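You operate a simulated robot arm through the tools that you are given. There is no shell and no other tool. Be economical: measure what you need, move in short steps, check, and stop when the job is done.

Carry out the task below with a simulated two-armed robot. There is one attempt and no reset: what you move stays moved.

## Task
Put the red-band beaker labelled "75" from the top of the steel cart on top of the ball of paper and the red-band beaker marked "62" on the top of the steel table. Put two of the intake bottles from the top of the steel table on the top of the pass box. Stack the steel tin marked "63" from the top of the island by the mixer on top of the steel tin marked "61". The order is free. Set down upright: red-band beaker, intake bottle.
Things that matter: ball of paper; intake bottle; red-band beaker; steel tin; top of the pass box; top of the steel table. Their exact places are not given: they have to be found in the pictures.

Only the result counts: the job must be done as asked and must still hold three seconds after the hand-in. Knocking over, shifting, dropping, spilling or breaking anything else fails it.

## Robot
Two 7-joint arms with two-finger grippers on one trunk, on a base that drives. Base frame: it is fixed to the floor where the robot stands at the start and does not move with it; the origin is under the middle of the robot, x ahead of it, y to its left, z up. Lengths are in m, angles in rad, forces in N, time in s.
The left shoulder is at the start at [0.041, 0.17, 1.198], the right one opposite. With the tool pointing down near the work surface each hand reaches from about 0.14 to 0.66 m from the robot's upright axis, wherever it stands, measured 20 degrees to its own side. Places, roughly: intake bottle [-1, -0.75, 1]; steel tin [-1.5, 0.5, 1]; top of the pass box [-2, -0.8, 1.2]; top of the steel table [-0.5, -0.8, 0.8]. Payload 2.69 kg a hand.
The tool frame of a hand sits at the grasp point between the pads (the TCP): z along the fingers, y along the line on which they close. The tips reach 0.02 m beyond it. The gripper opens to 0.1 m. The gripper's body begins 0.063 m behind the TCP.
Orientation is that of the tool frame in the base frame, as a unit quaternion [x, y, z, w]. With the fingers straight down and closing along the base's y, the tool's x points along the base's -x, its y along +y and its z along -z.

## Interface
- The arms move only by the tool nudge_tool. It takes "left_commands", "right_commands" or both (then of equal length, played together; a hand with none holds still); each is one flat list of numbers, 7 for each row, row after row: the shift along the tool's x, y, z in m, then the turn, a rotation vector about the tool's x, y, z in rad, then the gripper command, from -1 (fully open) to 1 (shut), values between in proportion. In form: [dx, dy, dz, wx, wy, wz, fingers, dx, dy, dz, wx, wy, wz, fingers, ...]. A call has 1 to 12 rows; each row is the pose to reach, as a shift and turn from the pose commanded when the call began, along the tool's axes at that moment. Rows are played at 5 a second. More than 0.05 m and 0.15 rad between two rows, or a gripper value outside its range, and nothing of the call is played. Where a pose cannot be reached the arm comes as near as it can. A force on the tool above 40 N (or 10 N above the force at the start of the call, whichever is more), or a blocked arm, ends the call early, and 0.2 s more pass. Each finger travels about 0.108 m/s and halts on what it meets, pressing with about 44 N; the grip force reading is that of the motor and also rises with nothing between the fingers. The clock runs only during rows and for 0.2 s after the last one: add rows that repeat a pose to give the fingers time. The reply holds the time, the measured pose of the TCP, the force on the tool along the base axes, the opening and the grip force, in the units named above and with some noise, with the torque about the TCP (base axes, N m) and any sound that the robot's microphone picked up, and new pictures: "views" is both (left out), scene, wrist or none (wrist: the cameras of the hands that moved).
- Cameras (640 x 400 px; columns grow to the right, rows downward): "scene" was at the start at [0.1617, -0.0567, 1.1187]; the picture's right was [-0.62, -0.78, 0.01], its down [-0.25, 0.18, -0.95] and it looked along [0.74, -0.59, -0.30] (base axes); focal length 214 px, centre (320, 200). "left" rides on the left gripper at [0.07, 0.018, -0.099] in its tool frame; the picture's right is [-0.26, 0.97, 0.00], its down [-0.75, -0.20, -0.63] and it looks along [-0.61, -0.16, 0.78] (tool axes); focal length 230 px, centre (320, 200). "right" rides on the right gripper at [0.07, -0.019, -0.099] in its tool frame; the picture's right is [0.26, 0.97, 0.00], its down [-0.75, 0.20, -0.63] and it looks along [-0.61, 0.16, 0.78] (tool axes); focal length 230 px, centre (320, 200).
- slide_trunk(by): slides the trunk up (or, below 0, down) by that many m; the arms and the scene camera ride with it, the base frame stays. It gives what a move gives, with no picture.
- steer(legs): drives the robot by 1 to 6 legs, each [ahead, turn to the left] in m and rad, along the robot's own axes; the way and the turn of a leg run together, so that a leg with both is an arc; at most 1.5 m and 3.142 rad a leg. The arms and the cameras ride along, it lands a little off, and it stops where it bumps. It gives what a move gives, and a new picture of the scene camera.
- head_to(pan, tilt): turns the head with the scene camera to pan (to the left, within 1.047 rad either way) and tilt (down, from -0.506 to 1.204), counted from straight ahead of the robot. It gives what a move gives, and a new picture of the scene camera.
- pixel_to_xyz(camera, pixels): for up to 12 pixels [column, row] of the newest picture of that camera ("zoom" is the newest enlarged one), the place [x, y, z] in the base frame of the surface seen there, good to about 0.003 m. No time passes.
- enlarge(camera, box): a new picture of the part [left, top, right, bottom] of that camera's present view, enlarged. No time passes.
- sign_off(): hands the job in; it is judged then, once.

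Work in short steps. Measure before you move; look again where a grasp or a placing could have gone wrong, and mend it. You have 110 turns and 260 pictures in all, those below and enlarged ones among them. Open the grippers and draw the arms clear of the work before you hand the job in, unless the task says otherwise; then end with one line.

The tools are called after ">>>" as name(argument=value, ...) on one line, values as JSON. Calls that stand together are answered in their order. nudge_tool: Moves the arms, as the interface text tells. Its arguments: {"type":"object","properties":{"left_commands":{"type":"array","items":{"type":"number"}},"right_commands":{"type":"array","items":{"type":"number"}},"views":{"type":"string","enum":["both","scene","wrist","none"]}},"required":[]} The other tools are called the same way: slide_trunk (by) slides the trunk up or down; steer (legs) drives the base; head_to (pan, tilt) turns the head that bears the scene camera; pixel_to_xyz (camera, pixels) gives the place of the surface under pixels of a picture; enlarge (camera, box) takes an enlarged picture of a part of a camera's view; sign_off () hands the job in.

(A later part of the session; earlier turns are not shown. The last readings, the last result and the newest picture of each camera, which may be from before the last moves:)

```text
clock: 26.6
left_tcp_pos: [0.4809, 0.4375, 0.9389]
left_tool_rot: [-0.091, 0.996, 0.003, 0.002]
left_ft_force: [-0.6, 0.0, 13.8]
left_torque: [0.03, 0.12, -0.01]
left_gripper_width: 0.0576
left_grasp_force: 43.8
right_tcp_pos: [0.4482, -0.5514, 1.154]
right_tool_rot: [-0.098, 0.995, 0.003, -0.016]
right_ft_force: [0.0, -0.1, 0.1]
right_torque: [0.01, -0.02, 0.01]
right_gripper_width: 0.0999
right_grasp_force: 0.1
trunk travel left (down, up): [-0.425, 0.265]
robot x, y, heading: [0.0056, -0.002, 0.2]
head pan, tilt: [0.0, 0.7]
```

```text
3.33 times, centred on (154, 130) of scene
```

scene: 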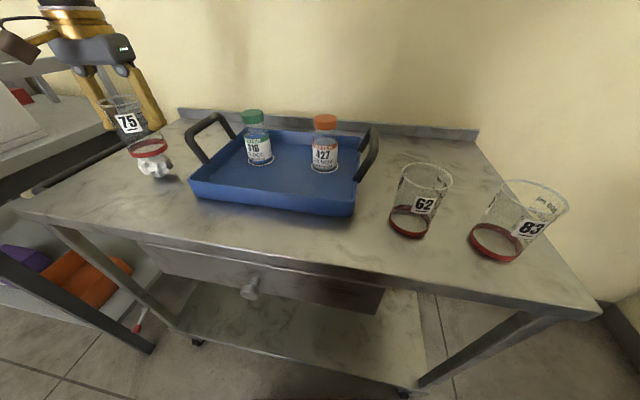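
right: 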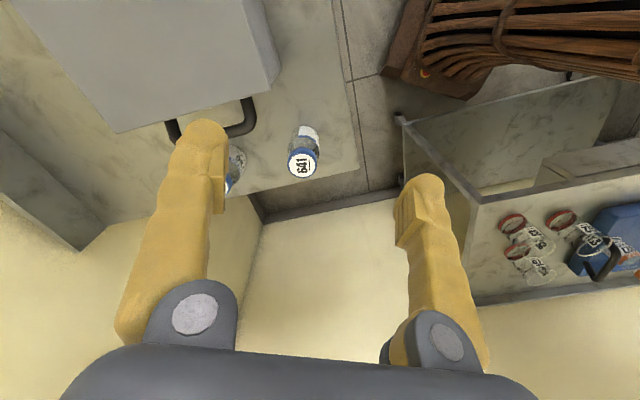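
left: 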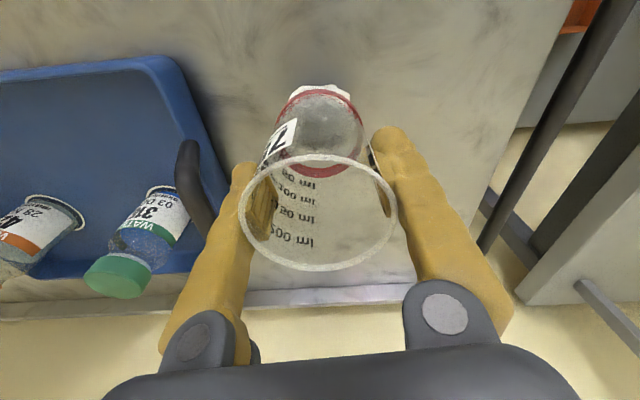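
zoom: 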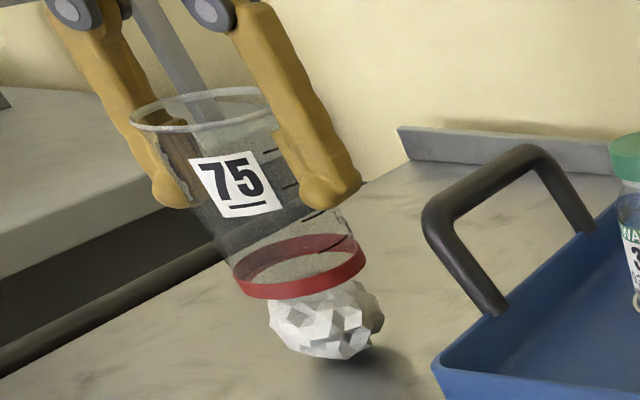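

Contact with 13.8 N, centre of pressure near (0.472,0.4395), slightly behind the beaker's centre. I lift 4 mm, shift (-0.002,+0.002) and lower again more lightly.

>>> nudge_tool(left_commands=[0, 0, -0.006, 0, 0, 0, 1, 0.002, 0.002, -0.006, 0, 0, 0, 1, 0.002, 0.002, -0.004, 0, 0, 0, 1, 0.002, 0.002, -0.003, 0, 0, 0, 1, 0.002, 0.002, -0.002, 0, 0, 0, 1, 0.002, 0.002, -0.002, 0, 0, 0, 1], views="none")

```text
clock: 28.0
left_tcp_pos: [0.4788, 0.4388, 0.939]
left_tool_rot: [-0.091, 0.996, 0.001, 0.0]
left_ft_force: [-2.0, 0.1, 4.8]
left_torque: [-0.01, 0.03, -0.02]
left_gripper_width: 0.0576
left_grasp_force: 43.9
right_tcp_pos: [0.4482, -0.5518, 1.1537]
right_tool_rot: [-0.098, 0.995, 0.003, -0.017]
right_ft_force: [0.4, -0.6, 0.3]
right_torque: [0.0, 0.0, 0.03]
right_gripper_width: 0.1
right_grasp_force: 0.0
trunk travel left (down, up): [-0.425, 0.265]
robot x, y, heading: [0.0002, -0.0027, 0.198]
head pan, tilt: [0.0, 0.7]
```

Light contact (4.8 N). I open slowly in small steps and look.

>>> nudge_tool(left_commands=[0, 0, 0, 0, 0, 0, -0.1, 0, 0, 0, 0, 0, 0, -0.18, 0, 0, 0, 0, 0, 0, -0.22, 0, 0, 0, 0, 0, 0, -0.26, 0, 0, 0, 0, 0, 0, -0.3, 0, 0, 0, 0, 0, 0, -0.3], views="wrist")

>>> enlarge(camera="scene", box=[90, 70, 218, 190])

```text
clock: 29.4
left_tcp_pos: [0.4783, 0.4383, 0.9392]
left_tool_rot: [-0.091, 0.996, 0.002, -0.001]
left_ft_force: [0.1, -0.6, 0.8]
left_torque: [0.01, 0.01, -0.02]
left_gripper_width: 0.0649
left_grasp_force: 0.0
right_tcp_pos: [0.4492, -0.5517, 1.154]
right_tool_rot: [-0.098, 0.995, 0.002, -0.017]
right_ft_force: [0.1, 0.1, 0.5]
right_torque: [0.02, -0.03, -0.01]
right_gripper_width: 0.0998
right_grasp_force: 0.0
trunk travel left (down, up): [-0.425, 0.265]
robot x, y, heading: [-0.0002, -0.0022, 0.195]
head pan, tilt: [0.0, 0.7]
```

left: 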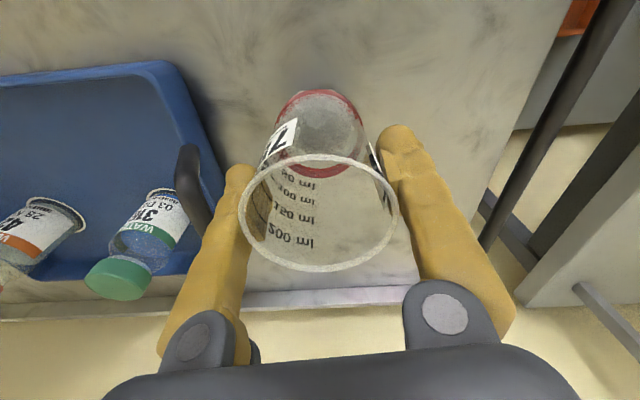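

```text
3.33 times, centred on (154, 130) of scene
```

zoom: 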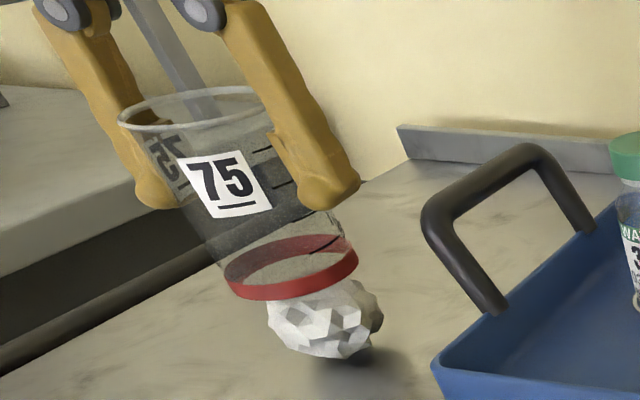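

Released; the beaker stays up. I check band heights round the circle for tilt.

>>> pixel_to_xyz(camera="zoom", pixels=[[228, 275], [250, 292], [290, 296], [330, 283], [354, 262], [344, 244], [300, 245], [245, 265], [122, 115], [255, 92], [190, 92], [200, 128]])

```text
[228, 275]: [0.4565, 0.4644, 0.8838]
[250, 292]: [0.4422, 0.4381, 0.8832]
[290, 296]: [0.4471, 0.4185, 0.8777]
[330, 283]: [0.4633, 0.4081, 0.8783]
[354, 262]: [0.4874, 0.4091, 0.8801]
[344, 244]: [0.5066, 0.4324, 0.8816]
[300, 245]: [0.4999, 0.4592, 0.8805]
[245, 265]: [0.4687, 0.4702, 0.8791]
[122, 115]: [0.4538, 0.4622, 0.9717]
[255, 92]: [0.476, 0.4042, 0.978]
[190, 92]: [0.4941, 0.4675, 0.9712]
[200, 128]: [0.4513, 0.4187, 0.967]
```

It is level with its centre at (0.474,0.4385). I open fully and rise straight up.

>>> nudge_tool(left_commands=[0, 0, 0, 0, 0, 0, -0.5, 0, 0, 0, 0, 0, 0, -0.8, 0, 0, 0, 0, 0, 0, -1, 0, 0, -0.02, 0, 0, 0, -1, 0, 0, -0.06, 0, 0, 0, -1, 0, 0, -0.1, 0, 0, 0, -1, 0, 0, -0.14, 0, 0, 0, -1, 0, 0, -0.14, 0, 0, 0, -1], views="both")

>>> enlarge(camera="scene", box=[90, 70, 218, 190])

```text
clock: 31.2
left_tcp_pos: [0.4785, 0.4385, 1.0802]
left_tool_rot: [-0.091, 0.996, 0.002, -0.001]
left_ft_force: [-1.0, 0.6, 0.4]
left_torque: [0.02, 0.01, 0.02]
left_gripper_width: 0.0999
left_grasp_force: 0.1
right_tcp_pos: [0.4488, -0.5509, 1.153]
right_tool_rot: [-0.098, 0.995, 0.002, -0.018]
right_ft_force: [-0.2, 0.2, -0.7]
right_torque: [0.02, 0.01, -0.03]
right_gripper_width: 0.1001
right_grasp_force: 0.1
trunk travel left (down, up): [-0.425, 0.265]
robot x, y, heading: [0.0025, -0.0025, 0.198]
head pan, tilt: [0.0, 0.7]
```

scene: 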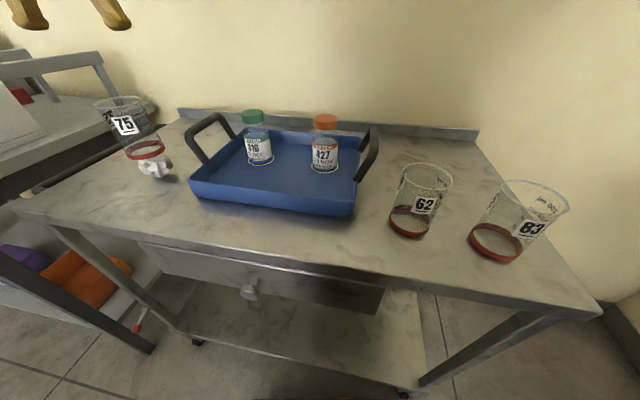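
left: 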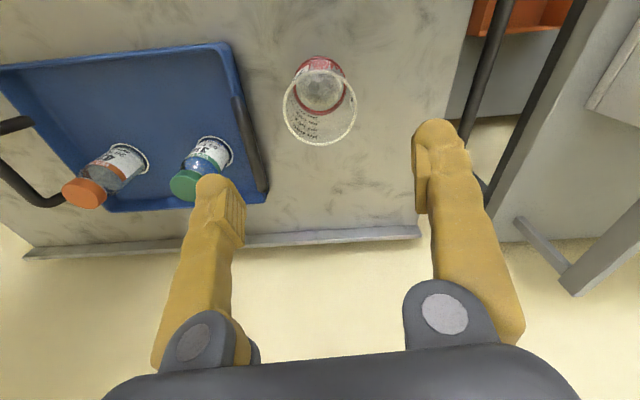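

```text
3.33 times, centred on (154, 130) of scene
```

zoom: 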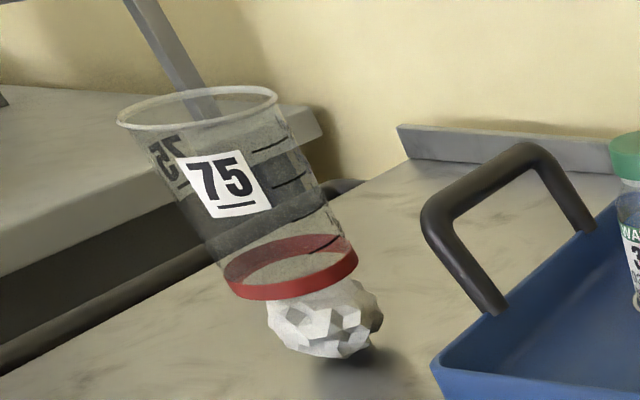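

75 stands on the ball. Next: the right hand goes over beaker 62 at about (0.44,-0.061), levelling its pitch.

>>> nudge_tool(right_commands=[-0.008, 0.044, 0, 0, -0.03, 0, -1, -0.016, 0.088, 0, 0, -0.03, 0, -1, -0.024, 0.132, 0, 0, -0.03, 0, -1, -0.032, 0.176, 0, 0, -0.03, 0, -1, -0.04, 0.22, 0, 0, -0.03, 0, -1, -0.048, 0.264, 0, 0, -0.03, 0, -1, -0.056, 0.308, 0, 0, -0.03, 0, -1, -0.064, 0.352, 0, 0, -0.03, 0, -1, -0.072, 0.396, 0.02, 0, -0.03, 0, -1, -0.08, 0.44, 0.04, 0, -0.03, 0, -1, -0.087, 0.4825, 0.06, 0, -0.03, 0, -1, -0.087, 0.4825, 0.06, 0, -0.03, 0, -1], views="both")

```text
clock: 33.8
left_tcp_pos: [0.4779, 0.4361, 1.0782]
left_tool_rot: [-0.091, 0.996, 0.003, 0.0]
left_ft_force: [-0.3, -0.4, -0.4]
left_torque: [0.02, -0.02, 0.02]
left_gripper_width: 0.0996
left_grasp_force: 0.0
right_tcp_pos: [0.4355, -0.0612, 1.0947]
right_tool_rot: [-0.097, 0.995, 0.004, -0.002]
right_ft_force: [-0.4, -0.5, 1.0]
right_torque: [0.02, 0.0, -0.03]
right_gripper_width: 0.0999
right_grasp_force: 0.1
trunk travel left (down, up): [-0.425, 0.265]
robot x, y, heading: [-0.001, -0.0048, 0.202]
head pan, tilt: [0.0, 0.7]
```

scene: 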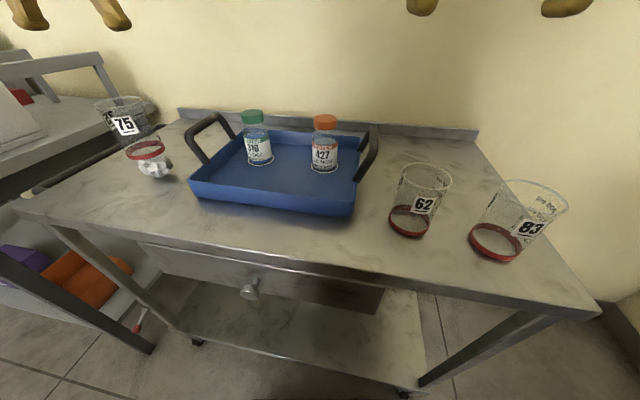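
right: 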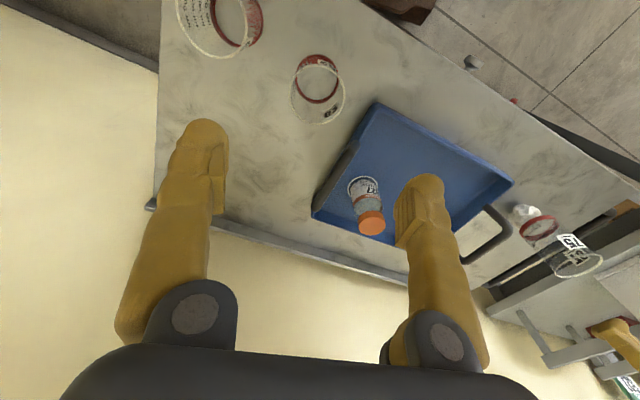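

I zoom in on 62 to fix its rim centre and check finger clearance to the tray.

>>> enlarge(camera="right", box=[262, 45, 374, 135])

>>> pixel_to_xyz(camera="zoom", pixels=[[320, 97], [186, 220], [455, 215], [220, 310], [430, 310], [320, 365], [310, 45], [225, 130], [415, 130], [320, 238]])

>>> pixel_to_xyz(camera="right", pixels=[[353, 143], [330, 180], [316, 200], [373, 106]])

```text
4.44 times, centred on (318, 90) of right
```

zoom: 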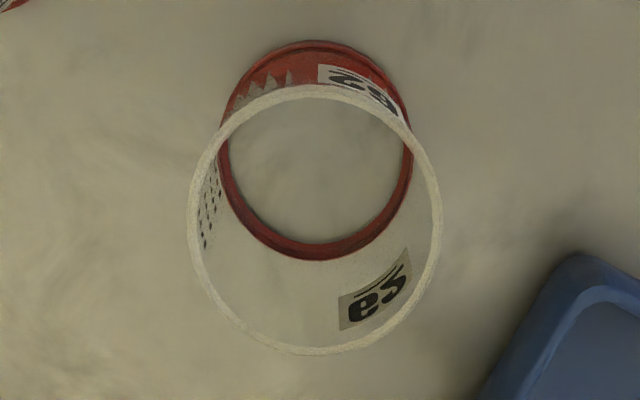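

```text
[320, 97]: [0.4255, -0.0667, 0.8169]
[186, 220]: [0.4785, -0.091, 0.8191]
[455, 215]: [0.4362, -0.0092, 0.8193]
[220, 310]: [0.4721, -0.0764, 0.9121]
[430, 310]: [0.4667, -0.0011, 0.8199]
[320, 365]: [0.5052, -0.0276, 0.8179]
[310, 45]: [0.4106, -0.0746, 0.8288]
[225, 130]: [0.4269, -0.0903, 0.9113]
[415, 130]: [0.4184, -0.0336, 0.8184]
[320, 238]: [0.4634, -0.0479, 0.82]
```

```text
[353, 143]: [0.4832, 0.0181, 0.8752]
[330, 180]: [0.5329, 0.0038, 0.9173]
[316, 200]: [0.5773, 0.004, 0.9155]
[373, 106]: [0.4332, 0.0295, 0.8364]
```

62's centre is ≈(0.437,-0.061), rim z 0.912, directly under the TCP; fingers clear the tray. I descend 0.21 m and close.

>>> nudge_tool(right_commands=[-0.002, 0, 0.045, 0, 0, 0, -1, -0.002, 0, 0.09, 0, 0, 0, -1, -0.002, 0, 0.135, 0, 0, 0, -1, -0.002, 0, 0.18, 0, 0, 0, -1, -0.002, 0, 0.21, 0, 0, 0, -1, -0.002, 0, 0.21, 0, 0, 0, -1], views="both")

```text
clock: 35.2
left_tcp_pos: [0.4785, 0.4374, 1.0778]
left_tool_rot: [-0.091, 0.996, 0.002, 0.0]
left_ft_force: [-0.2, 0.2, -0.3]
left_torque: [-0.02, 0.0, 0.0]
left_gripper_width: 0.1003
left_grasp_force: 0.1
right_tcp_pos: [0.4389, -0.0616, 0.8858]
right_tool_rot: [-0.098, 0.995, 0.002, -0.001]
right_ft_force: [0.1, -0.4, 0.5]
right_torque: [-0.02, 0.0, 0.01]
right_gripper_width: 0.1001
right_grasp_force: 0.0
trunk travel left (down, up): [-0.425, 0.265]
robot x, y, heading: [0.0024, -0.0, 0.194]
head pan, tilt: [0.0, 0.7]
```

scene: 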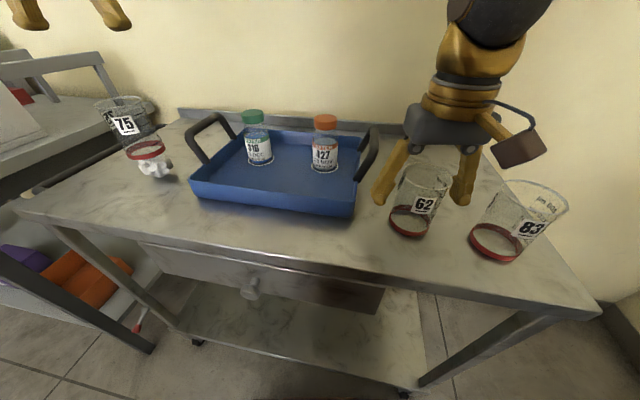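
right: 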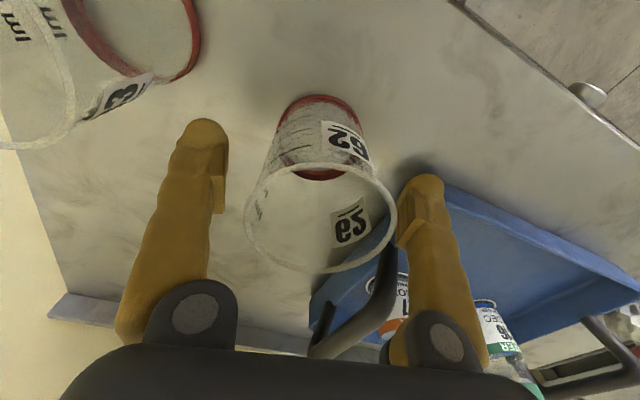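

Beaker 62 lies between the fingers; I close and lift 0.2 m.

>>> nudge_tool(right_commands=[0, 0, 0, 0, 0, 0, 0, 0, 0, 0, 0, 0, 0, 1, 0, 0, 0, 0, 0, 0, 1, 0, 0, 0, 0, 0, 0, 1, 0, 0, -0.02, 0, 0, 0, 1, 0, 0, -0.06, 0, 0, 0, 1, 0, 0, -0.1, 0, 0, 0, 1, 0, 0, -0.14, 0, 0, 0, 1, 0, 0, -0.18, 0, 0, 0, 1, 0, 0, -0.2, 0, 0, 0, 1], views="both")

```text
clock: 37.4
left_tcp_pos: [0.4793, 0.4379, 1.0793]
left_tool_rot: [-0.089, 0.996, 0.001, -0.001]
left_ft_force: [0.3, -2.0, -0.4]
left_torque: [0.05, 0.01, -0.01]
left_gripper_width: 0.0999
left_grasp_force: 0.1
right_tcp_pos: [0.4404, -0.0605, 1.0846]
right_tool_rot: [-0.098, 0.995, 0.002, -0.003]
right_ft_force: [-0.6, 0.0, -0.8]
right_torque: [0.0, -0.01, 0.01]
right_gripper_width: 0.058
right_grasp_force: 44.1
trunk travel left (down, up): [-0.425, 0.265]
robot x, y, heading: [-0.0011, -0.0036, 0.198]
head pan, tilt: [0.0, 0.7]
```

scene: 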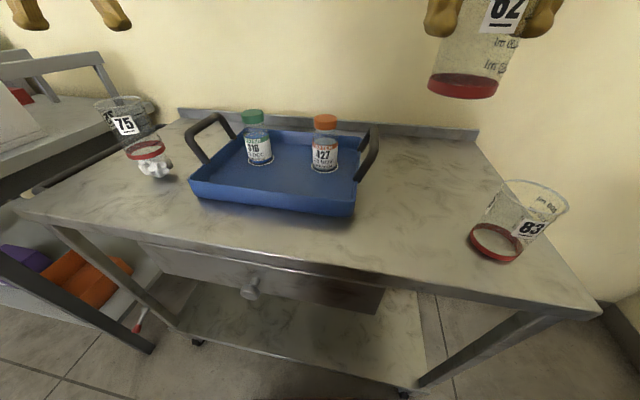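
right: 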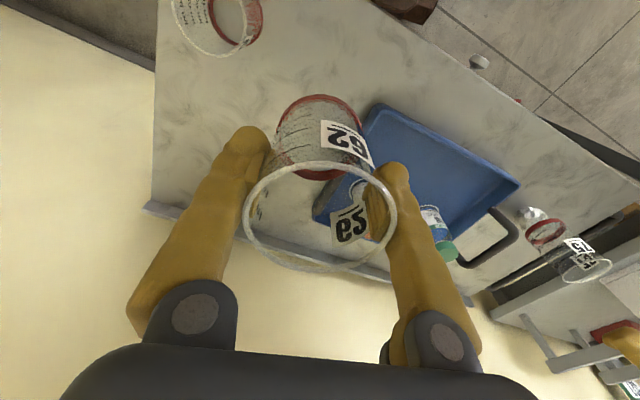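

62 is held and lifted. I turn right in two parts to look at the steel table.

>>> steer(legs=[[0, -1.1]])

```text
clock: 40.6
left_tcp_pos: [0.6122, -0.2231, 1.0771]
left_tool_rot: [0.439, 0.898, 0.002, 0.0]
left_ft_force: [0.0, -0.1, 0.2]
left_torque: [-0.03, -0.01, -0.01]
left_gripper_width: 0.1
left_grasp_force: 0.0
right_tcp_pos: [0.1523, -0.4193, 1.0831]
right_tool_rot: [0.433, 0.901, 0.003, 0.0]
right_ft_force: [0.4, 0.6, 0.2]
right_torque: [-0.02, 0.02, -0.01]
right_gripper_width: 0.058
right_grasp_force: 44.2
trunk travel left (down, up): [-0.425, 0.265]
robot x, y, heading: [0.0061, 0.0038, -0.89]
head pan, tilt: [0.0, 0.7]
```

scene: 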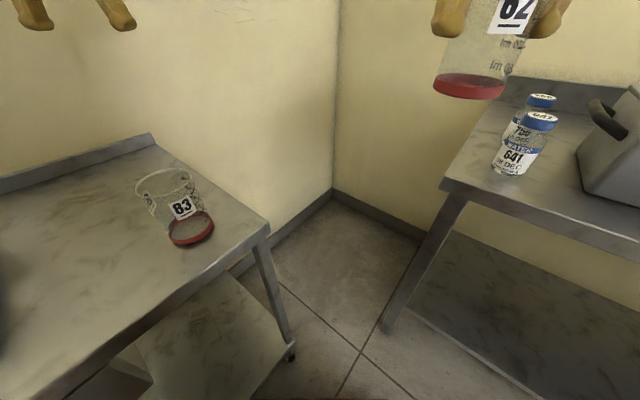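

The table to the right carries blue-capped bottles 641 and 750 and a box. I turn further to face it.

>>> steer(legs=[[0, -0.68]])

>>> head_to(pan=-0.4, tilt=0.45)

```text
clock: 42.9
left_tcp_pos: [0.3328, -0.5366, 1.0865]
left_tool_rot: [0.715, 0.699, -0.004, 0.007]
left_ft_force: [-0.3, -0.4, 0.3]
left_torque: [-0.02, 0.02, 0.03]
left_gripper_width: 0.0997
left_grasp_force: 0.0
right_tcp_pos: [-0.1468, -0.3994, 1.0897]
right_tool_rot: [0.709, 0.706, -0.003, 0.006]
right_ft_force: [-0.7, -0.4, -1.0]
right_torque: [-0.01, 0.0, 0.01]
right_gripper_width: 0.0578
right_grasp_force: 44.5
trunk travel left (down, up): [-0.425, 0.265]
robot x, y, heading: [0.0104, 0.0009, -1.571]
head pan, tilt: [0.0, 0.7]
```

scene: 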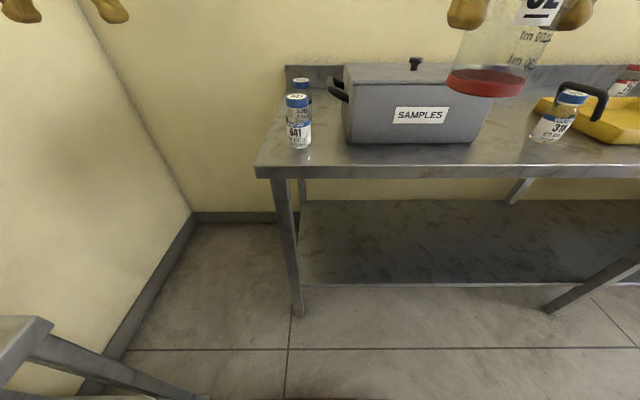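

```text
clock: 43.8
left_tcp_pos: [0.3336, -0.5217, 1.094]
left_tool_rot: [0.715, 0.699, -0.01, 0.011]
left_ft_force: [0.0, -0.4, -0.2]
left_torque: [0.01, 0.0, 0.0]
left_gripper_width: 0.0999
left_grasp_force: 0.2
right_tcp_pos: [-0.1459, -0.383, 1.0955]
right_tool_rot: [0.709, 0.705, -0.008, 0.011]
right_ft_force: [0.6, -1.1, -0.3]
right_torque: [0.05, -0.03, 0.01]
right_gripper_width: 0.0577
right_grasp_force: 43.8
trunk travel left (down, up): [-0.425, 0.265]
robot x, y, heading: [0.0096, 0.0015, -1.574]
head pan, tilt: [-0.4, 0.45]
```

scene: 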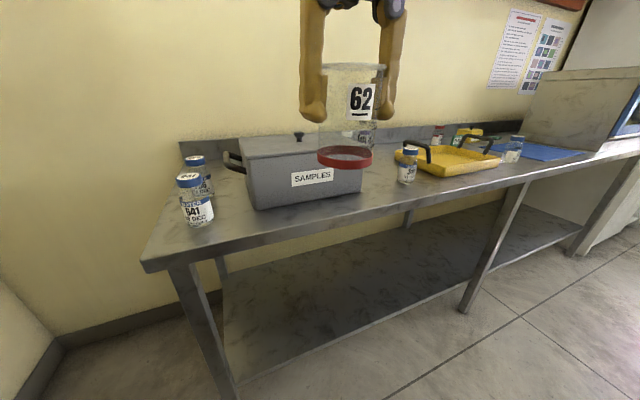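

The table runs to the right with a pass box at its far end. I zoom on the bottles to identify intake bottles.

>>> enlarge(camera="scene", box=[160, 140, 260, 240])

>>> enlarge(camera="scene", box=[380, 80, 640, 220])

>>> pixel_to_xyz(camera="scene", pixels=[[197, 212], [195, 160], [407, 170], [512, 155], [438, 135], [330, 215], [150, 250], [560, 100], [600, 130], [545, 155]])

```text
4.00 times, centred on (210, 190) of scene
```

zoom: 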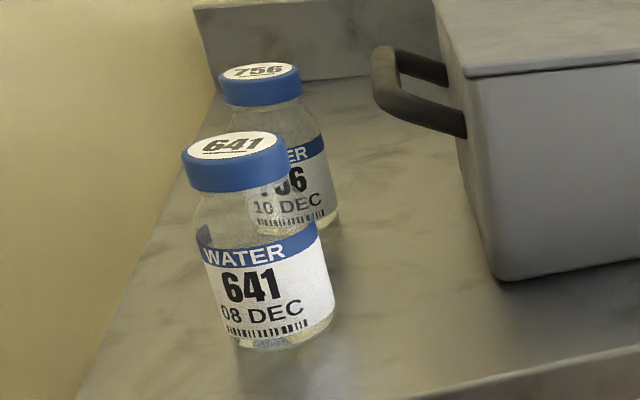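

```text
2.46 times, centred on (510, 150) of scene
```

zoom: 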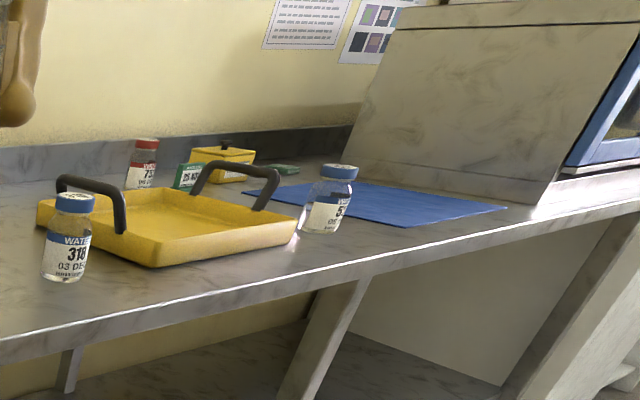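

```text
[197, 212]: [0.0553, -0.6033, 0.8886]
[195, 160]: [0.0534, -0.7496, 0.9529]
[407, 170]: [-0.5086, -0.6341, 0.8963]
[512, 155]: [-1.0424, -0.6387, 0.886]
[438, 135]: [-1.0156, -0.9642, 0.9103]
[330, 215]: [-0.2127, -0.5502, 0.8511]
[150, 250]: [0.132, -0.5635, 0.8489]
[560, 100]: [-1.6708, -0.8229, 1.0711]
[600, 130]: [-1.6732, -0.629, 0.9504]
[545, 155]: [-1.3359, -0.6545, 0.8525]
```

The bottle type key may be on the wall poster; I'll read it from nearer. I check the box heights before swinging the left hand over it.

>>> pixel_to_xyz(camera="scene", pixels=[[299, 134], [260, 145], [240, 160], [364, 195], [362, 150], [252, 207], [187, 178], [515, 50], [548, 55], [410, 150], [385, 195], [440, 145]])

>>> enlarge(camera="scene", box=[480, 0, 600, 100])

```text
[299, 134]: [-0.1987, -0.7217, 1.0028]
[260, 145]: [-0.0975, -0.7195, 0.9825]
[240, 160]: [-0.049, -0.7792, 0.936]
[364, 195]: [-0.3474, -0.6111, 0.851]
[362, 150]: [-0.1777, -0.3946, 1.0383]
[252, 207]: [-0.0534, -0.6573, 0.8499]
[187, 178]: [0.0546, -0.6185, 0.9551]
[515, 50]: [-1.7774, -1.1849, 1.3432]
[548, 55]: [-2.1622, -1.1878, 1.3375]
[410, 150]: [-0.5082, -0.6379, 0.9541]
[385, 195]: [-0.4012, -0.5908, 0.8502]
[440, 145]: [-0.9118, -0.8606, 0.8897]
```

```text
4.00 times, centred on (540, 50) of scene
```

zoom: 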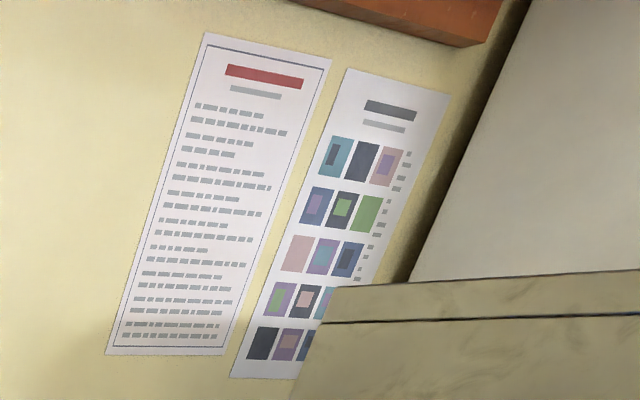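

Posters carry no legend; blue-capped bottles (641, 756, 318, ...) are the candidates. I turn to face west to look along the room before driving.

>>> steer(legs=[[0, -1.57]])

>>> head_to(pan=0.0, tilt=0.3)

```text
clock: 45.8
left_tcp_pos: [0.1061, -0.568, 1.1153]
left_tool_rot: [0.845, 0.534, -0.028, 0.02]
left_ft_force: [0.8, 1.6, -0.6]
left_torque: [-0.12, 0.05, 0.0]
left_gripper_width: 0.1
left_grasp_force: 0.0
right_tcp_pos: [-0.2746, -0.2437, 1.1057]
right_tool_rot: [0.841, 0.54, -0.02, 0.016]
right_ft_force: [0.6, 2.0, -0.1]
right_torque: [-0.12, 0.08, -0.01]
right_gripper_width: 0.0577
right_grasp_force: 44.0
trunk travel left (down, up): [-0.425, 0.265]
robot x, y, heading: [0.0139, 0.0056, -1.99]
head pan, tilt: [-0.4, 0.45]
stopped in leg 1: the robot was blocked; the commanded pose is now the measured one
```

scene: 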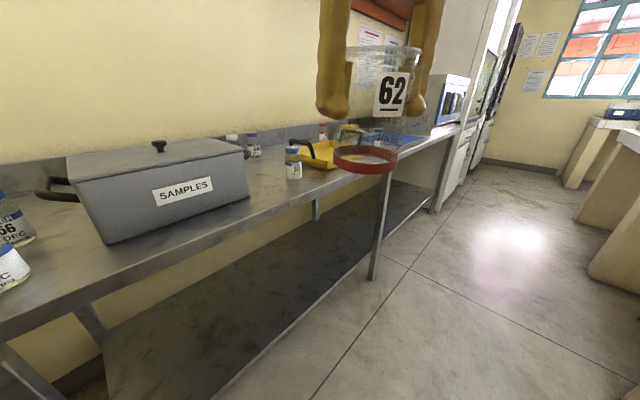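

```text
clock: 46.7
left_tcp_pos: [0.1041, -0.5746, 1.1125]
left_tool_rot: [0.846, 0.533, -0.025, 0.019]
left_ft_force: [0.0, 0.4, 0.4]
left_torque: [0.02, 0.03, 0.02]
left_gripper_width: 0.0999
left_grasp_force: 0.1
right_tcp_pos: [-0.2767, -0.25, 1.1031]
right_tool_rot: [0.841, 0.541, -0.021, 0.015]
right_ft_force: [0.6, -0.2, -0.7]
right_torque: [-0.02, 0.01, 0.0]
right_gripper_width: 0.0573
right_grasp_force: 44.3
trunk travel left (down, up): [-0.425, 0.265]
robot x, y, heading: [0.012, 0.0049, -1.998]
head pan, tilt: [0.0, 0.3]
```

scene: 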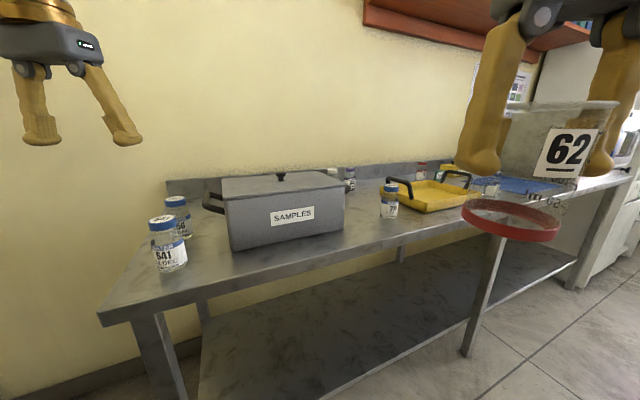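

The turn was blocked at heading -1.99. I look with the wrist cameras to see what the robot touches before moving on.

>>> nudge_tool(left_commands=[0, 0, 0, 0, 0, 0, -1], right_commands=[0, 0, 0, 0, 0, 0, 1], views="wrist")

>>> head_to(pan=1.04, tilt=0.8)

```text
clock: 47.1
left_tcp_pos: [0.1039, -0.5747, 1.1109]
left_tool_rot: [0.845, 0.534, -0.026, 0.018]
left_ft_force: [0.2, -0.4, 0.7]
left_torque: [-0.01, 0.01, -0.04]
left_gripper_width: 0.1
left_grasp_force: 0.2
right_tcp_pos: [-0.2764, -0.2499, 1.1042]
right_tool_rot: [0.841, 0.541, -0.021, 0.016]
right_ft_force: [-0.2, -0.2, -0.8]
right_torque: [0.03, -0.03, -0.04]
right_gripper_width: 0.0575
right_grasp_force: 44.1
trunk travel left (down, up): [-0.425, 0.265]
robot x, y, heading: [0.0141, 0.0027, -1.987]
head pan, tilt: [0.0, 0.3]
```

right: 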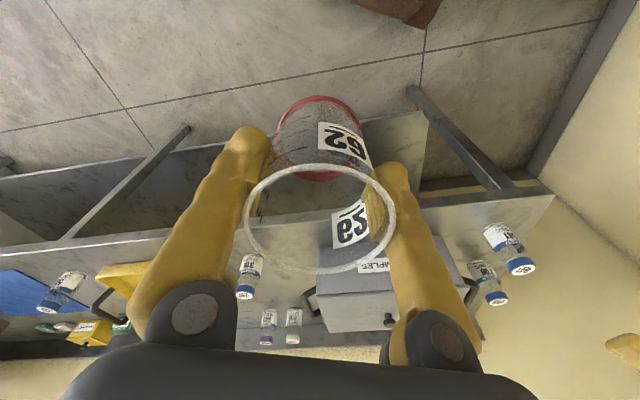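
left: 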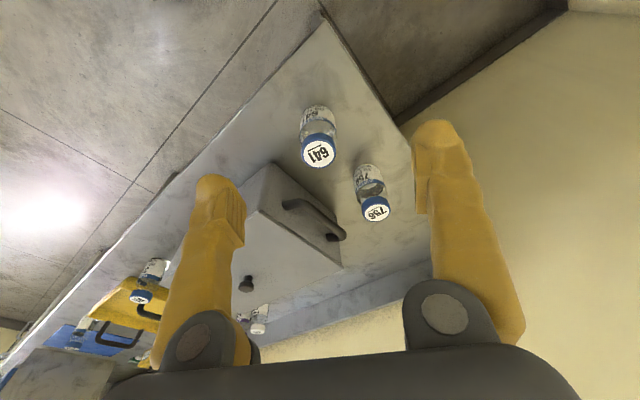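

```text
clock: 48.4
left_tcp_pos: [0.1047, -0.5764, 1.1124]
left_tool_rot: [0.845, 0.534, -0.026, 0.019]
left_ft_force: [0.1, 0.3, 0.2]
left_torque: [-0.02, 0.03, -0.03]
left_gripper_width: 0.1
left_grasp_force: 0.1
right_tcp_pos: [-0.2763, -0.2501, 1.1046]
right_tool_rot: [0.84, 0.541, -0.021, 0.016]
right_ft_force: [0.6, 0.5, -0.3]
right_torque: [0.04, 0.0, 0.0]
right_gripper_width: 0.0578
right_grasp_force: 43.9
trunk travel left (down, up): [-0.425, 0.265]
robot x, y, heading: [0.0076, 0.002, -1.993]
head pan, tilt: [1.04, 0.799]
```

scene: 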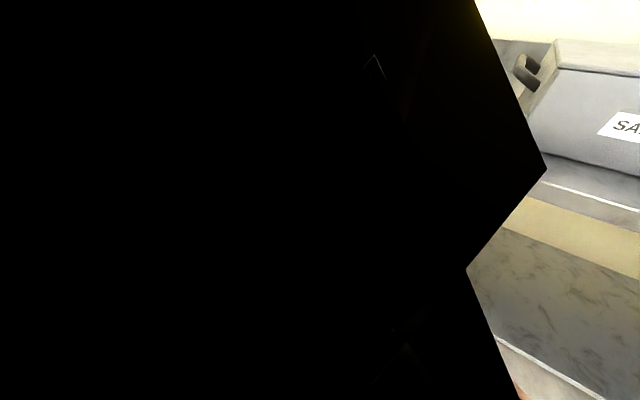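

I measure the brown base part seen in the right view to learn the robot's footprint.

>>> pixel_to_xyz(camera="right", pixels=[[400, 8], [430, 10], [370, 2], [415, 22], [298, 325], [270, 325]])

>>> enlarge(camera="right", box=[230, 290, 320, 350])

```text
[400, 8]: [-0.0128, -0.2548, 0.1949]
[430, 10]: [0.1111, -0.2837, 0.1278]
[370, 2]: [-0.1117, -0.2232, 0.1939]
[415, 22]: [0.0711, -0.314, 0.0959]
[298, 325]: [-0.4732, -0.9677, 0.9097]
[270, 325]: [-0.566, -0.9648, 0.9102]
```

```text
6.67 times, centred on (275, 320) of right
```

zoom: 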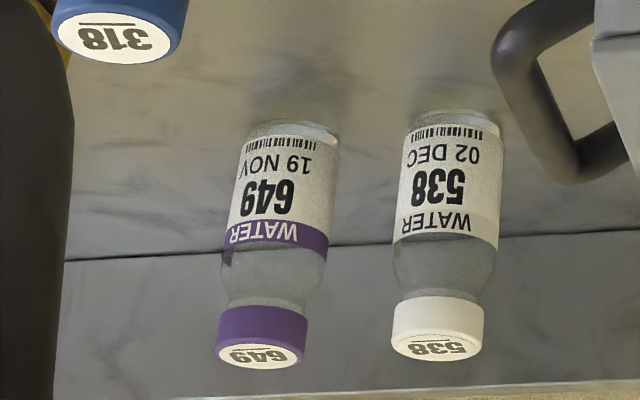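

The base is a ~0.54 m square, so its rear corner met the cart while turning. I turn back to face the cart, check it, and will reverse away from it.

>>> steer(legs=[[0, 1.0], [0, 0.8]])

>>> head_to(pan=0.2, tilt=0.6)

```text
clock: 53.6
left_tcp_pos: [0.5469, 0.2391, 1.1118]
left_tool_rot: [0.092, 0.995, -0.001, 0.031]
left_ft_force: [0.7, 0.1, -0.9]
left_torque: [0.01, 0.01, 0.03]
left_gripper_width: 0.1
left_grasp_force: 0.1
right_tcp_pos: [0.331, -0.211, 1.1048]
right_tool_rot: [0.085, 0.996, 0.0, 0.028]
right_ft_force: [-0.1, 0.1, 0.3]
right_torque: [0.02, -0.01, 0.0]
right_gripper_width: 0.0574
right_grasp_force: 44.1
trunk travel left (down, up): [-0.425, 0.265]
robot x, y, heading: [0.0146, -0.009, -0.169]
head pan, tilt: [1.04, 0.799]
```

scene: 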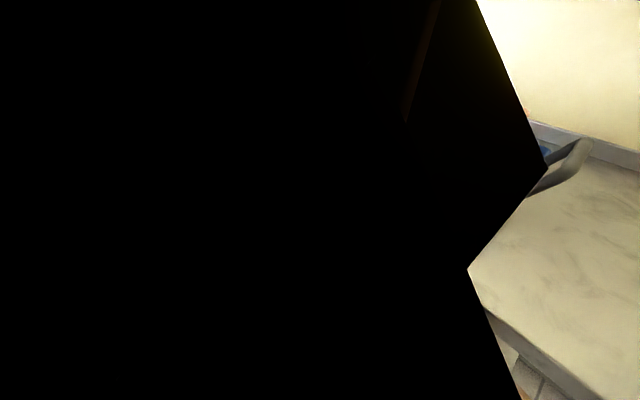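

```text
clock: 54.7
left_tcp_pos: [0.5293, 0.2409, 1.1205]
left_tool_rot: [0.093, 0.995, -0.002, 0.039]
left_ft_force: [0.2, 0.2, -0.4]
left_torque: [0.03, 0.01, 0.0]
left_gripper_width: 0.0999
left_grasp_force: 0.0
right_tcp_pos: [0.3084, -0.2086, 1.0912]
right_tool_rot: [0.085, 0.996, 0.002, 0.003]
right_ft_force: [-0.9, -0.5, -1.0]
right_torque: [0.03, 0.02, 0.02]
right_gripper_width: 0.0574
right_grasp_force: 43.4
trunk travel left (down, up): [-0.425, 0.265]
robot x, y, heading: [0.0131, -0.0097, -0.165]
head pan, tilt: [0.201, 0.6]
```

scene: 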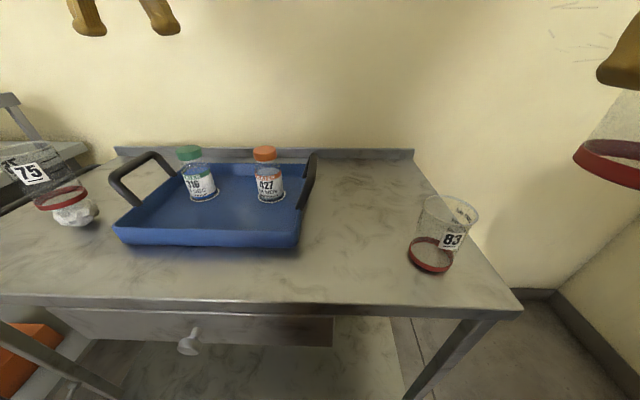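

75 still stands. I check the cart's points against the earlier values.

>>> pixel_to_xyz(camera="scene", pixels=[[452, 241], [413, 155], [118, 153], [74, 215], [60, 200], [431, 268]])

>>> steer(legs=[[0, 0.12], [-0.35, 0]])

```text
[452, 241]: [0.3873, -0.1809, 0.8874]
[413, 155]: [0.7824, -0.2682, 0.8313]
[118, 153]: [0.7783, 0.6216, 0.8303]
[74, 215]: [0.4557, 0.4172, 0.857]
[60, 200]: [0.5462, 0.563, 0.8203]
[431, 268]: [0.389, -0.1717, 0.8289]
```

```text
clock: 55.6
left_tcp_pos: [0.4784, 0.2693, 1.1367]
left_tool_rot: [0.071, 0.996, -0.004, 0.057]
left_ft_force: [-0.9, 0.2, 0.8]
left_torque: [0.01, -0.11, -0.02]
left_gripper_width: 0.0998
left_grasp_force: 0.1
right_tcp_pos: [0.2685, -0.1894, 1.0827]
right_tool_rot: [0.061, 0.998, 0.003, -0.019]
right_ft_force: [-0.6, 0.3, 0.3]
right_torque: [0.0, -0.09, 0.0]
right_gripper_width: 0.0577
right_grasp_force: 44.3
trunk travel left (down, up): [-0.425, 0.265]
robot x, y, heading: [0.0103, -0.0041, -0.125]
head pan, tilt: [0.201, 0.6]
stopped in leg 1: the robot was blocked; the commanded pose is now the measured one
```

scene: 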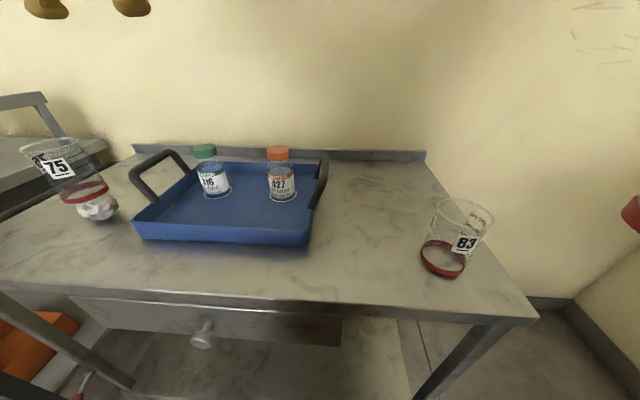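

Cart and 75 unmoved. The hands' tilt grows when the head is panned, so the head presses on the arms; I return the head toward its starting pan and read the arms.

>>> head_to(pan=-0.67, tilt=0.3)

```text
clock: 56.8
left_tcp_pos: [0.4831, 0.27, 1.1329]
left_tool_rot: [0.07, 0.996, -0.003, 0.055]
left_ft_force: [0.1, 0.7, 0.3]
left_torque: [-0.01, 0.02, 0.01]
left_gripper_width: 0.1
left_grasp_force: 0.1
right_tcp_pos: [0.2747, -0.1905, 1.0815]
right_tool_rot: [0.062, 0.998, 0.002, -0.02]
right_ft_force: [-0.9, 0.6, -0.3]
right_torque: [-0.01, 0.03, 0.04]
right_gripper_width: 0.0576
right_grasp_force: 44.3
trunk travel left (down, up): [-0.425, 0.265]
robot x, y, heading: [0.0107, -0.0035, -0.122]
head pan, tilt: [-0.67, 0.3]
```

scene: 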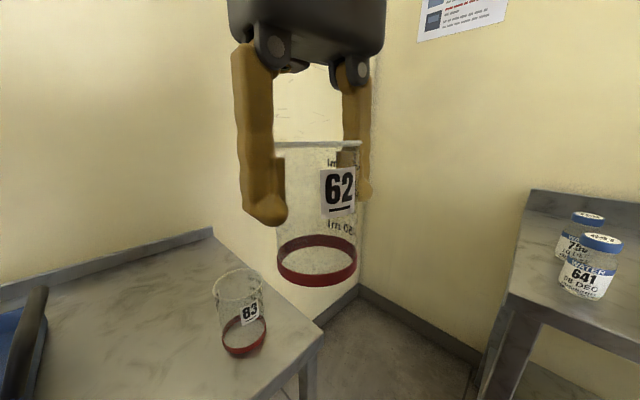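

The deflection seems to be arm creep rather than the head. I try reversing a short way from the cart.

>>> steer(legs=[[-0.12, 0]])

```text
clock: 58.0
left_tcp_pos: [0.3667, 0.2839, 1.1324]
left_tool_rot: [0.069, 0.996, -0.003, 0.053]
left_ft_force: [-0.6, 0.1, -0.9]
left_torque: [0.0, 0.03, 0.01]
left_gripper_width: 0.0998
left_grasp_force: 0.1
right_tcp_pos: [0.157, -0.1753, 1.0803]
right_tool_rot: [0.061, 0.998, 0.003, -0.02]
right_ft_force: [-0.1, 0.2, 0.3]
right_torque: [-0.02, -0.04, 0.02]
right_gripper_width: 0.0577
right_grasp_force: 44.3
trunk travel left (down, up): [-0.425, 0.265]
robot x, y, heading: [-0.1052, 0.0095, -0.128]
head pan, tilt: [-0.67, 0.3]
```

scene: 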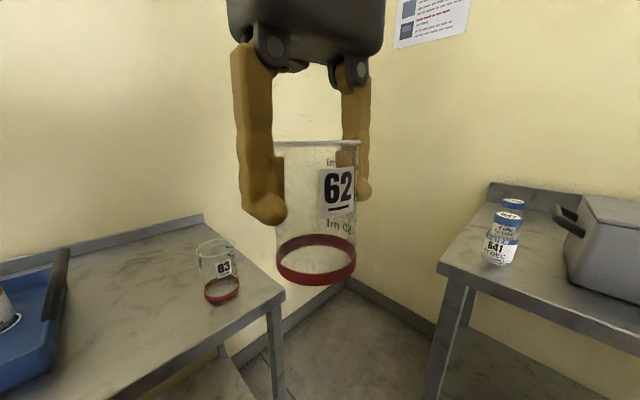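

Reversing works. I enlarge the poster at (435,20), which may have a legend, and reverse another 0.3 m.

>>> enlarge(camera="scene", box=[380, 0, 480, 60])

>>> steer(legs=[[-0.3, 0]])

```text
6.40 times, centred on (430, 30) of scene
```

zoom: 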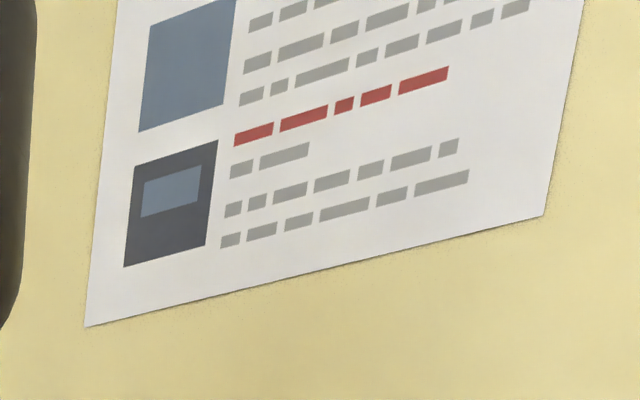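

```text
clock: 60.0
left_tcp_pos: [0.0519, 0.3218, 1.139]
left_tool_rot: [0.071, 0.995, -0.003, 0.064]
left_ft_force: [-1.5, 0.2, 0.3]
left_torque: [-0.01, -0.06, 0.0]
left_gripper_width: 0.0999
left_grasp_force: 0.1
right_tcp_pos: [-0.1632, -0.136, 1.0724]
right_tool_rot: [0.061, 0.997, 0.004, -0.04]
right_ft_force: [0.0, 0.1, 0.1]
right_torque: [0.02, -0.03, -0.01]
right_gripper_width: 0.0579
right_grasp_force: 44.0
trunk travel left (down, up): [-0.425, 0.265]
robot x, y, heading: [-0.4014, 0.0464, -0.128]
head pan, tilt: [-0.67, 0.3]
```

scene: 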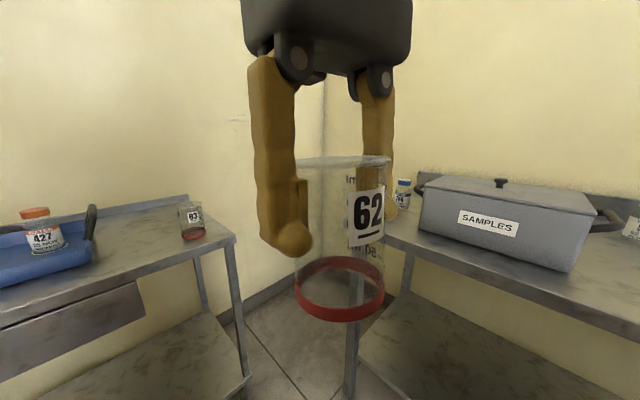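

No legend there. I restore both hands forward and level after the creep, holding 62.

>>> nudge_tool(left_commands=[-0.03, 0, 0.01, 0, 0.06, 0, -1, -0.06, 0, 0.02, 0, 0.12, 0, -1, -0.08, 0, 0.03, 0, 0.125, 0, -1, -0.08, 0, 0.03, 0, 0.125, 0, -1], right_commands=[-0.04, 0, 0, 0, -0.04, 0, 1, -0.08, 0, 0, 0, -0.08, 0, 1, -0.12, 0, 0, 0, -0.08, 0, 1, -0.14, 0, 0, 0, -0.08, 0, 1], views="none")

>>> steer(legs=[[0, -1.44]])

>>> head_to(pan=-0.2, tilt=0.6)

```text
clock: 61.0
left_tcp_pos: [0.1197, 0.3098, 1.1286]
left_tool_rot: [0.07, 0.998, -0.001, 0.008]
left_ft_force: [1.0, 0.7, -0.6]
left_torque: [-0.04, 0.01, 0.0]
left_gripper_width: 0.1002
left_grasp_force: 0.1
right_tcp_pos: [-0.0405, -0.153, 1.0681]
right_tool_rot: [0.061, 0.998, -0.001, 0.007]
right_ft_force: [0.3, 0.3, 0.0]
right_torque: [-0.02, -0.01, 0.03]
right_gripper_width: 0.0579
right_grasp_force: 43.9
trunk travel left (down, up): [-0.425, 0.265]
robot x, y, heading: [-0.4043, 0.042, -0.123]
head pan, tilt: [-0.67, 0.3]
```

```text
clock: 61.9
left_tcp_pos: [0.0849, 0.3059, 1.145]
left_tool_rot: [0.08, 0.996, -0.001, 0.027]
left_ft_force: [-1.2, 0.2, 0.2]
left_torque: [0.0, -0.11, -0.02]
left_gripper_width: 0.1
left_grasp_force: 0.0
right_tcp_pos: [-0.0822, -0.1573, 1.0793]
right_tool_rot: [0.07, 0.997, 0.001, 0.023]
right_ft_force: [-1.8, -0.8, -0.1]
right_torque: [0.02, -0.1, 0.01]
right_gripper_width: 0.0575
right_grasp_force: 44.2
trunk travel left (down, up): [-0.425, 0.265]
robot x, y, heading: [-0.4, 0.0449, -0.139]
head pan, tilt: [-0.67, 0.3]
stopped in leg 1: the robot was blocked; the commanded pose is now the measured one
```

scene: 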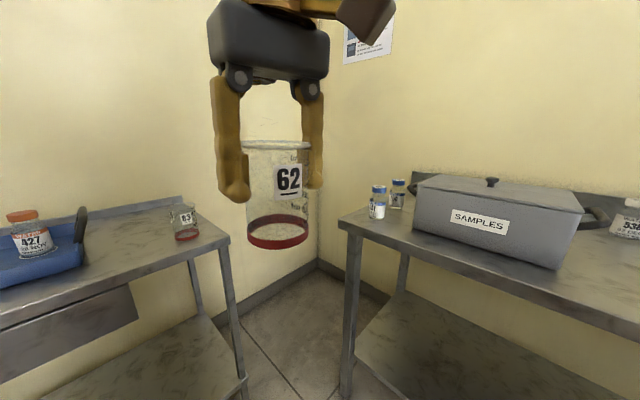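

```text
clock: 62.8
left_tcp_pos: [0.0903, 0.3057, 1.1414]
left_tool_rot: [0.08, 0.997, -0.002, 0.023]
left_ft_force: [0.1, 0.0, 0.9]
left_torque: [0.03, -0.04, 0.01]
left_gripper_width: 0.0999
left_grasp_force: 0.1
right_tcp_pos: [-0.0768, -0.1559, 1.0778]
right_tool_rot: [0.07, 0.997, 0.001, 0.021]
right_ft_force: [-0.1, 0.3, -1.2]
right_torque: [-0.02, -0.03, -0.01]
right_gripper_width: 0.0577
right_grasp_force: 44.1
trunk travel left (down, up): [-0.425, 0.265]
robot x, y, heading: [-0.4044, 0.0447, -0.142]
head pan, tilt: [-0.201, 0.6]
```

scene: 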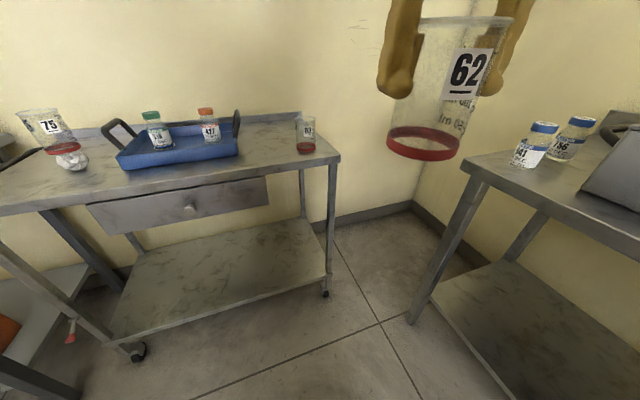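

The turn was refused at once. Every successful turn had the head at pan 0 or held arms level, so I set the head straight and try again.

>>> head_to(pan=0.0, tilt=0.6)

>>> steer(legs=[[0, -0.6]])

```text
clock: 63.5
left_tcp_pos: [0.0904, 0.3046, 1.142]
left_tool_rot: [0.08, 0.997, -0.002, 0.023]
left_ft_force: [0.5, 0.8, -0.5]
left_torque: [-0.01, 0.02, -0.02]
left_gripper_width: 0.0999
left_grasp_force: 0.1
right_tcp_pos: [-0.0762, -0.1541, 1.0778]
right_tool_rot: [0.071, 0.997, 0.001, 0.021]
right_ft_force: [-0.4, -0.5, -0.9]
right_torque: [-0.02, -0.01, -0.02]
right_gripper_width: 0.0579
right_grasp_force: 44.0
trunk travel left (down, up): [-0.425, 0.265]
robot x, y, heading: [-0.3988, 0.044, -0.142]
head pan, tilt: [0.0, 0.6]
```

scene: 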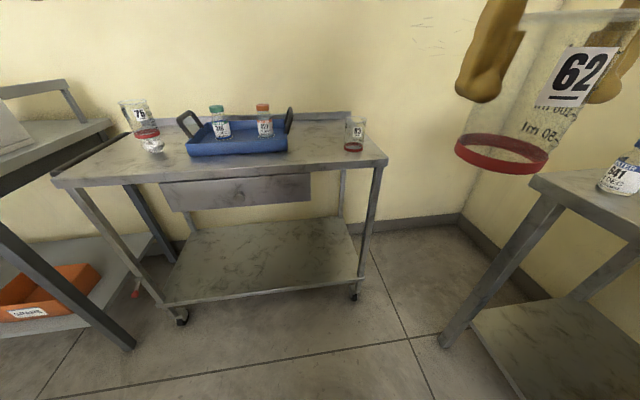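

```text
clock: 65.6
left_tcp_pos: [0.1504, -0.0222, 1.1422]
left_tool_rot: [0.375, 0.927, -0.009, 0.021]
left_ft_force: [-0.5, -0.8, -0.5]
left_torque: [0.0, 0.02, 0.0]
left_gripper_width: 0.0998
left_grasp_force: 0.0
right_tcp_pos: [-0.2505, -0.3049, 1.0772]
right_tool_rot: [0.366, 0.931, -0.005, 0.02]
right_ft_force: [-0.4, 0.2, 0.1]
right_torque: [0.03, 0.04, 0.01]
right_gripper_width: 0.0578
right_grasp_force: 43.7
trunk travel left (down, up): [-0.425, 0.265]
robot x, y, heading: [-0.4014, 0.048, -0.749]
head pan, tilt: [0.0, 0.6]
```

scene: 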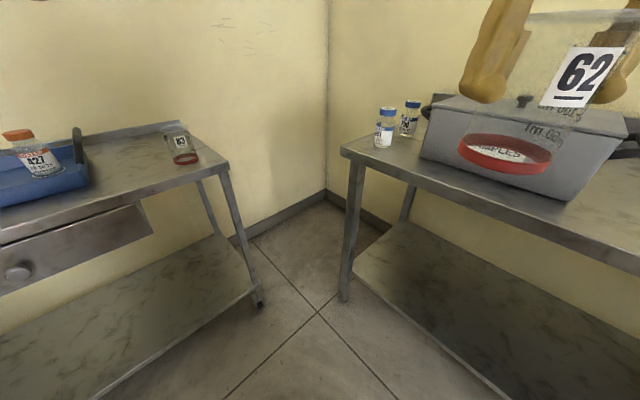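

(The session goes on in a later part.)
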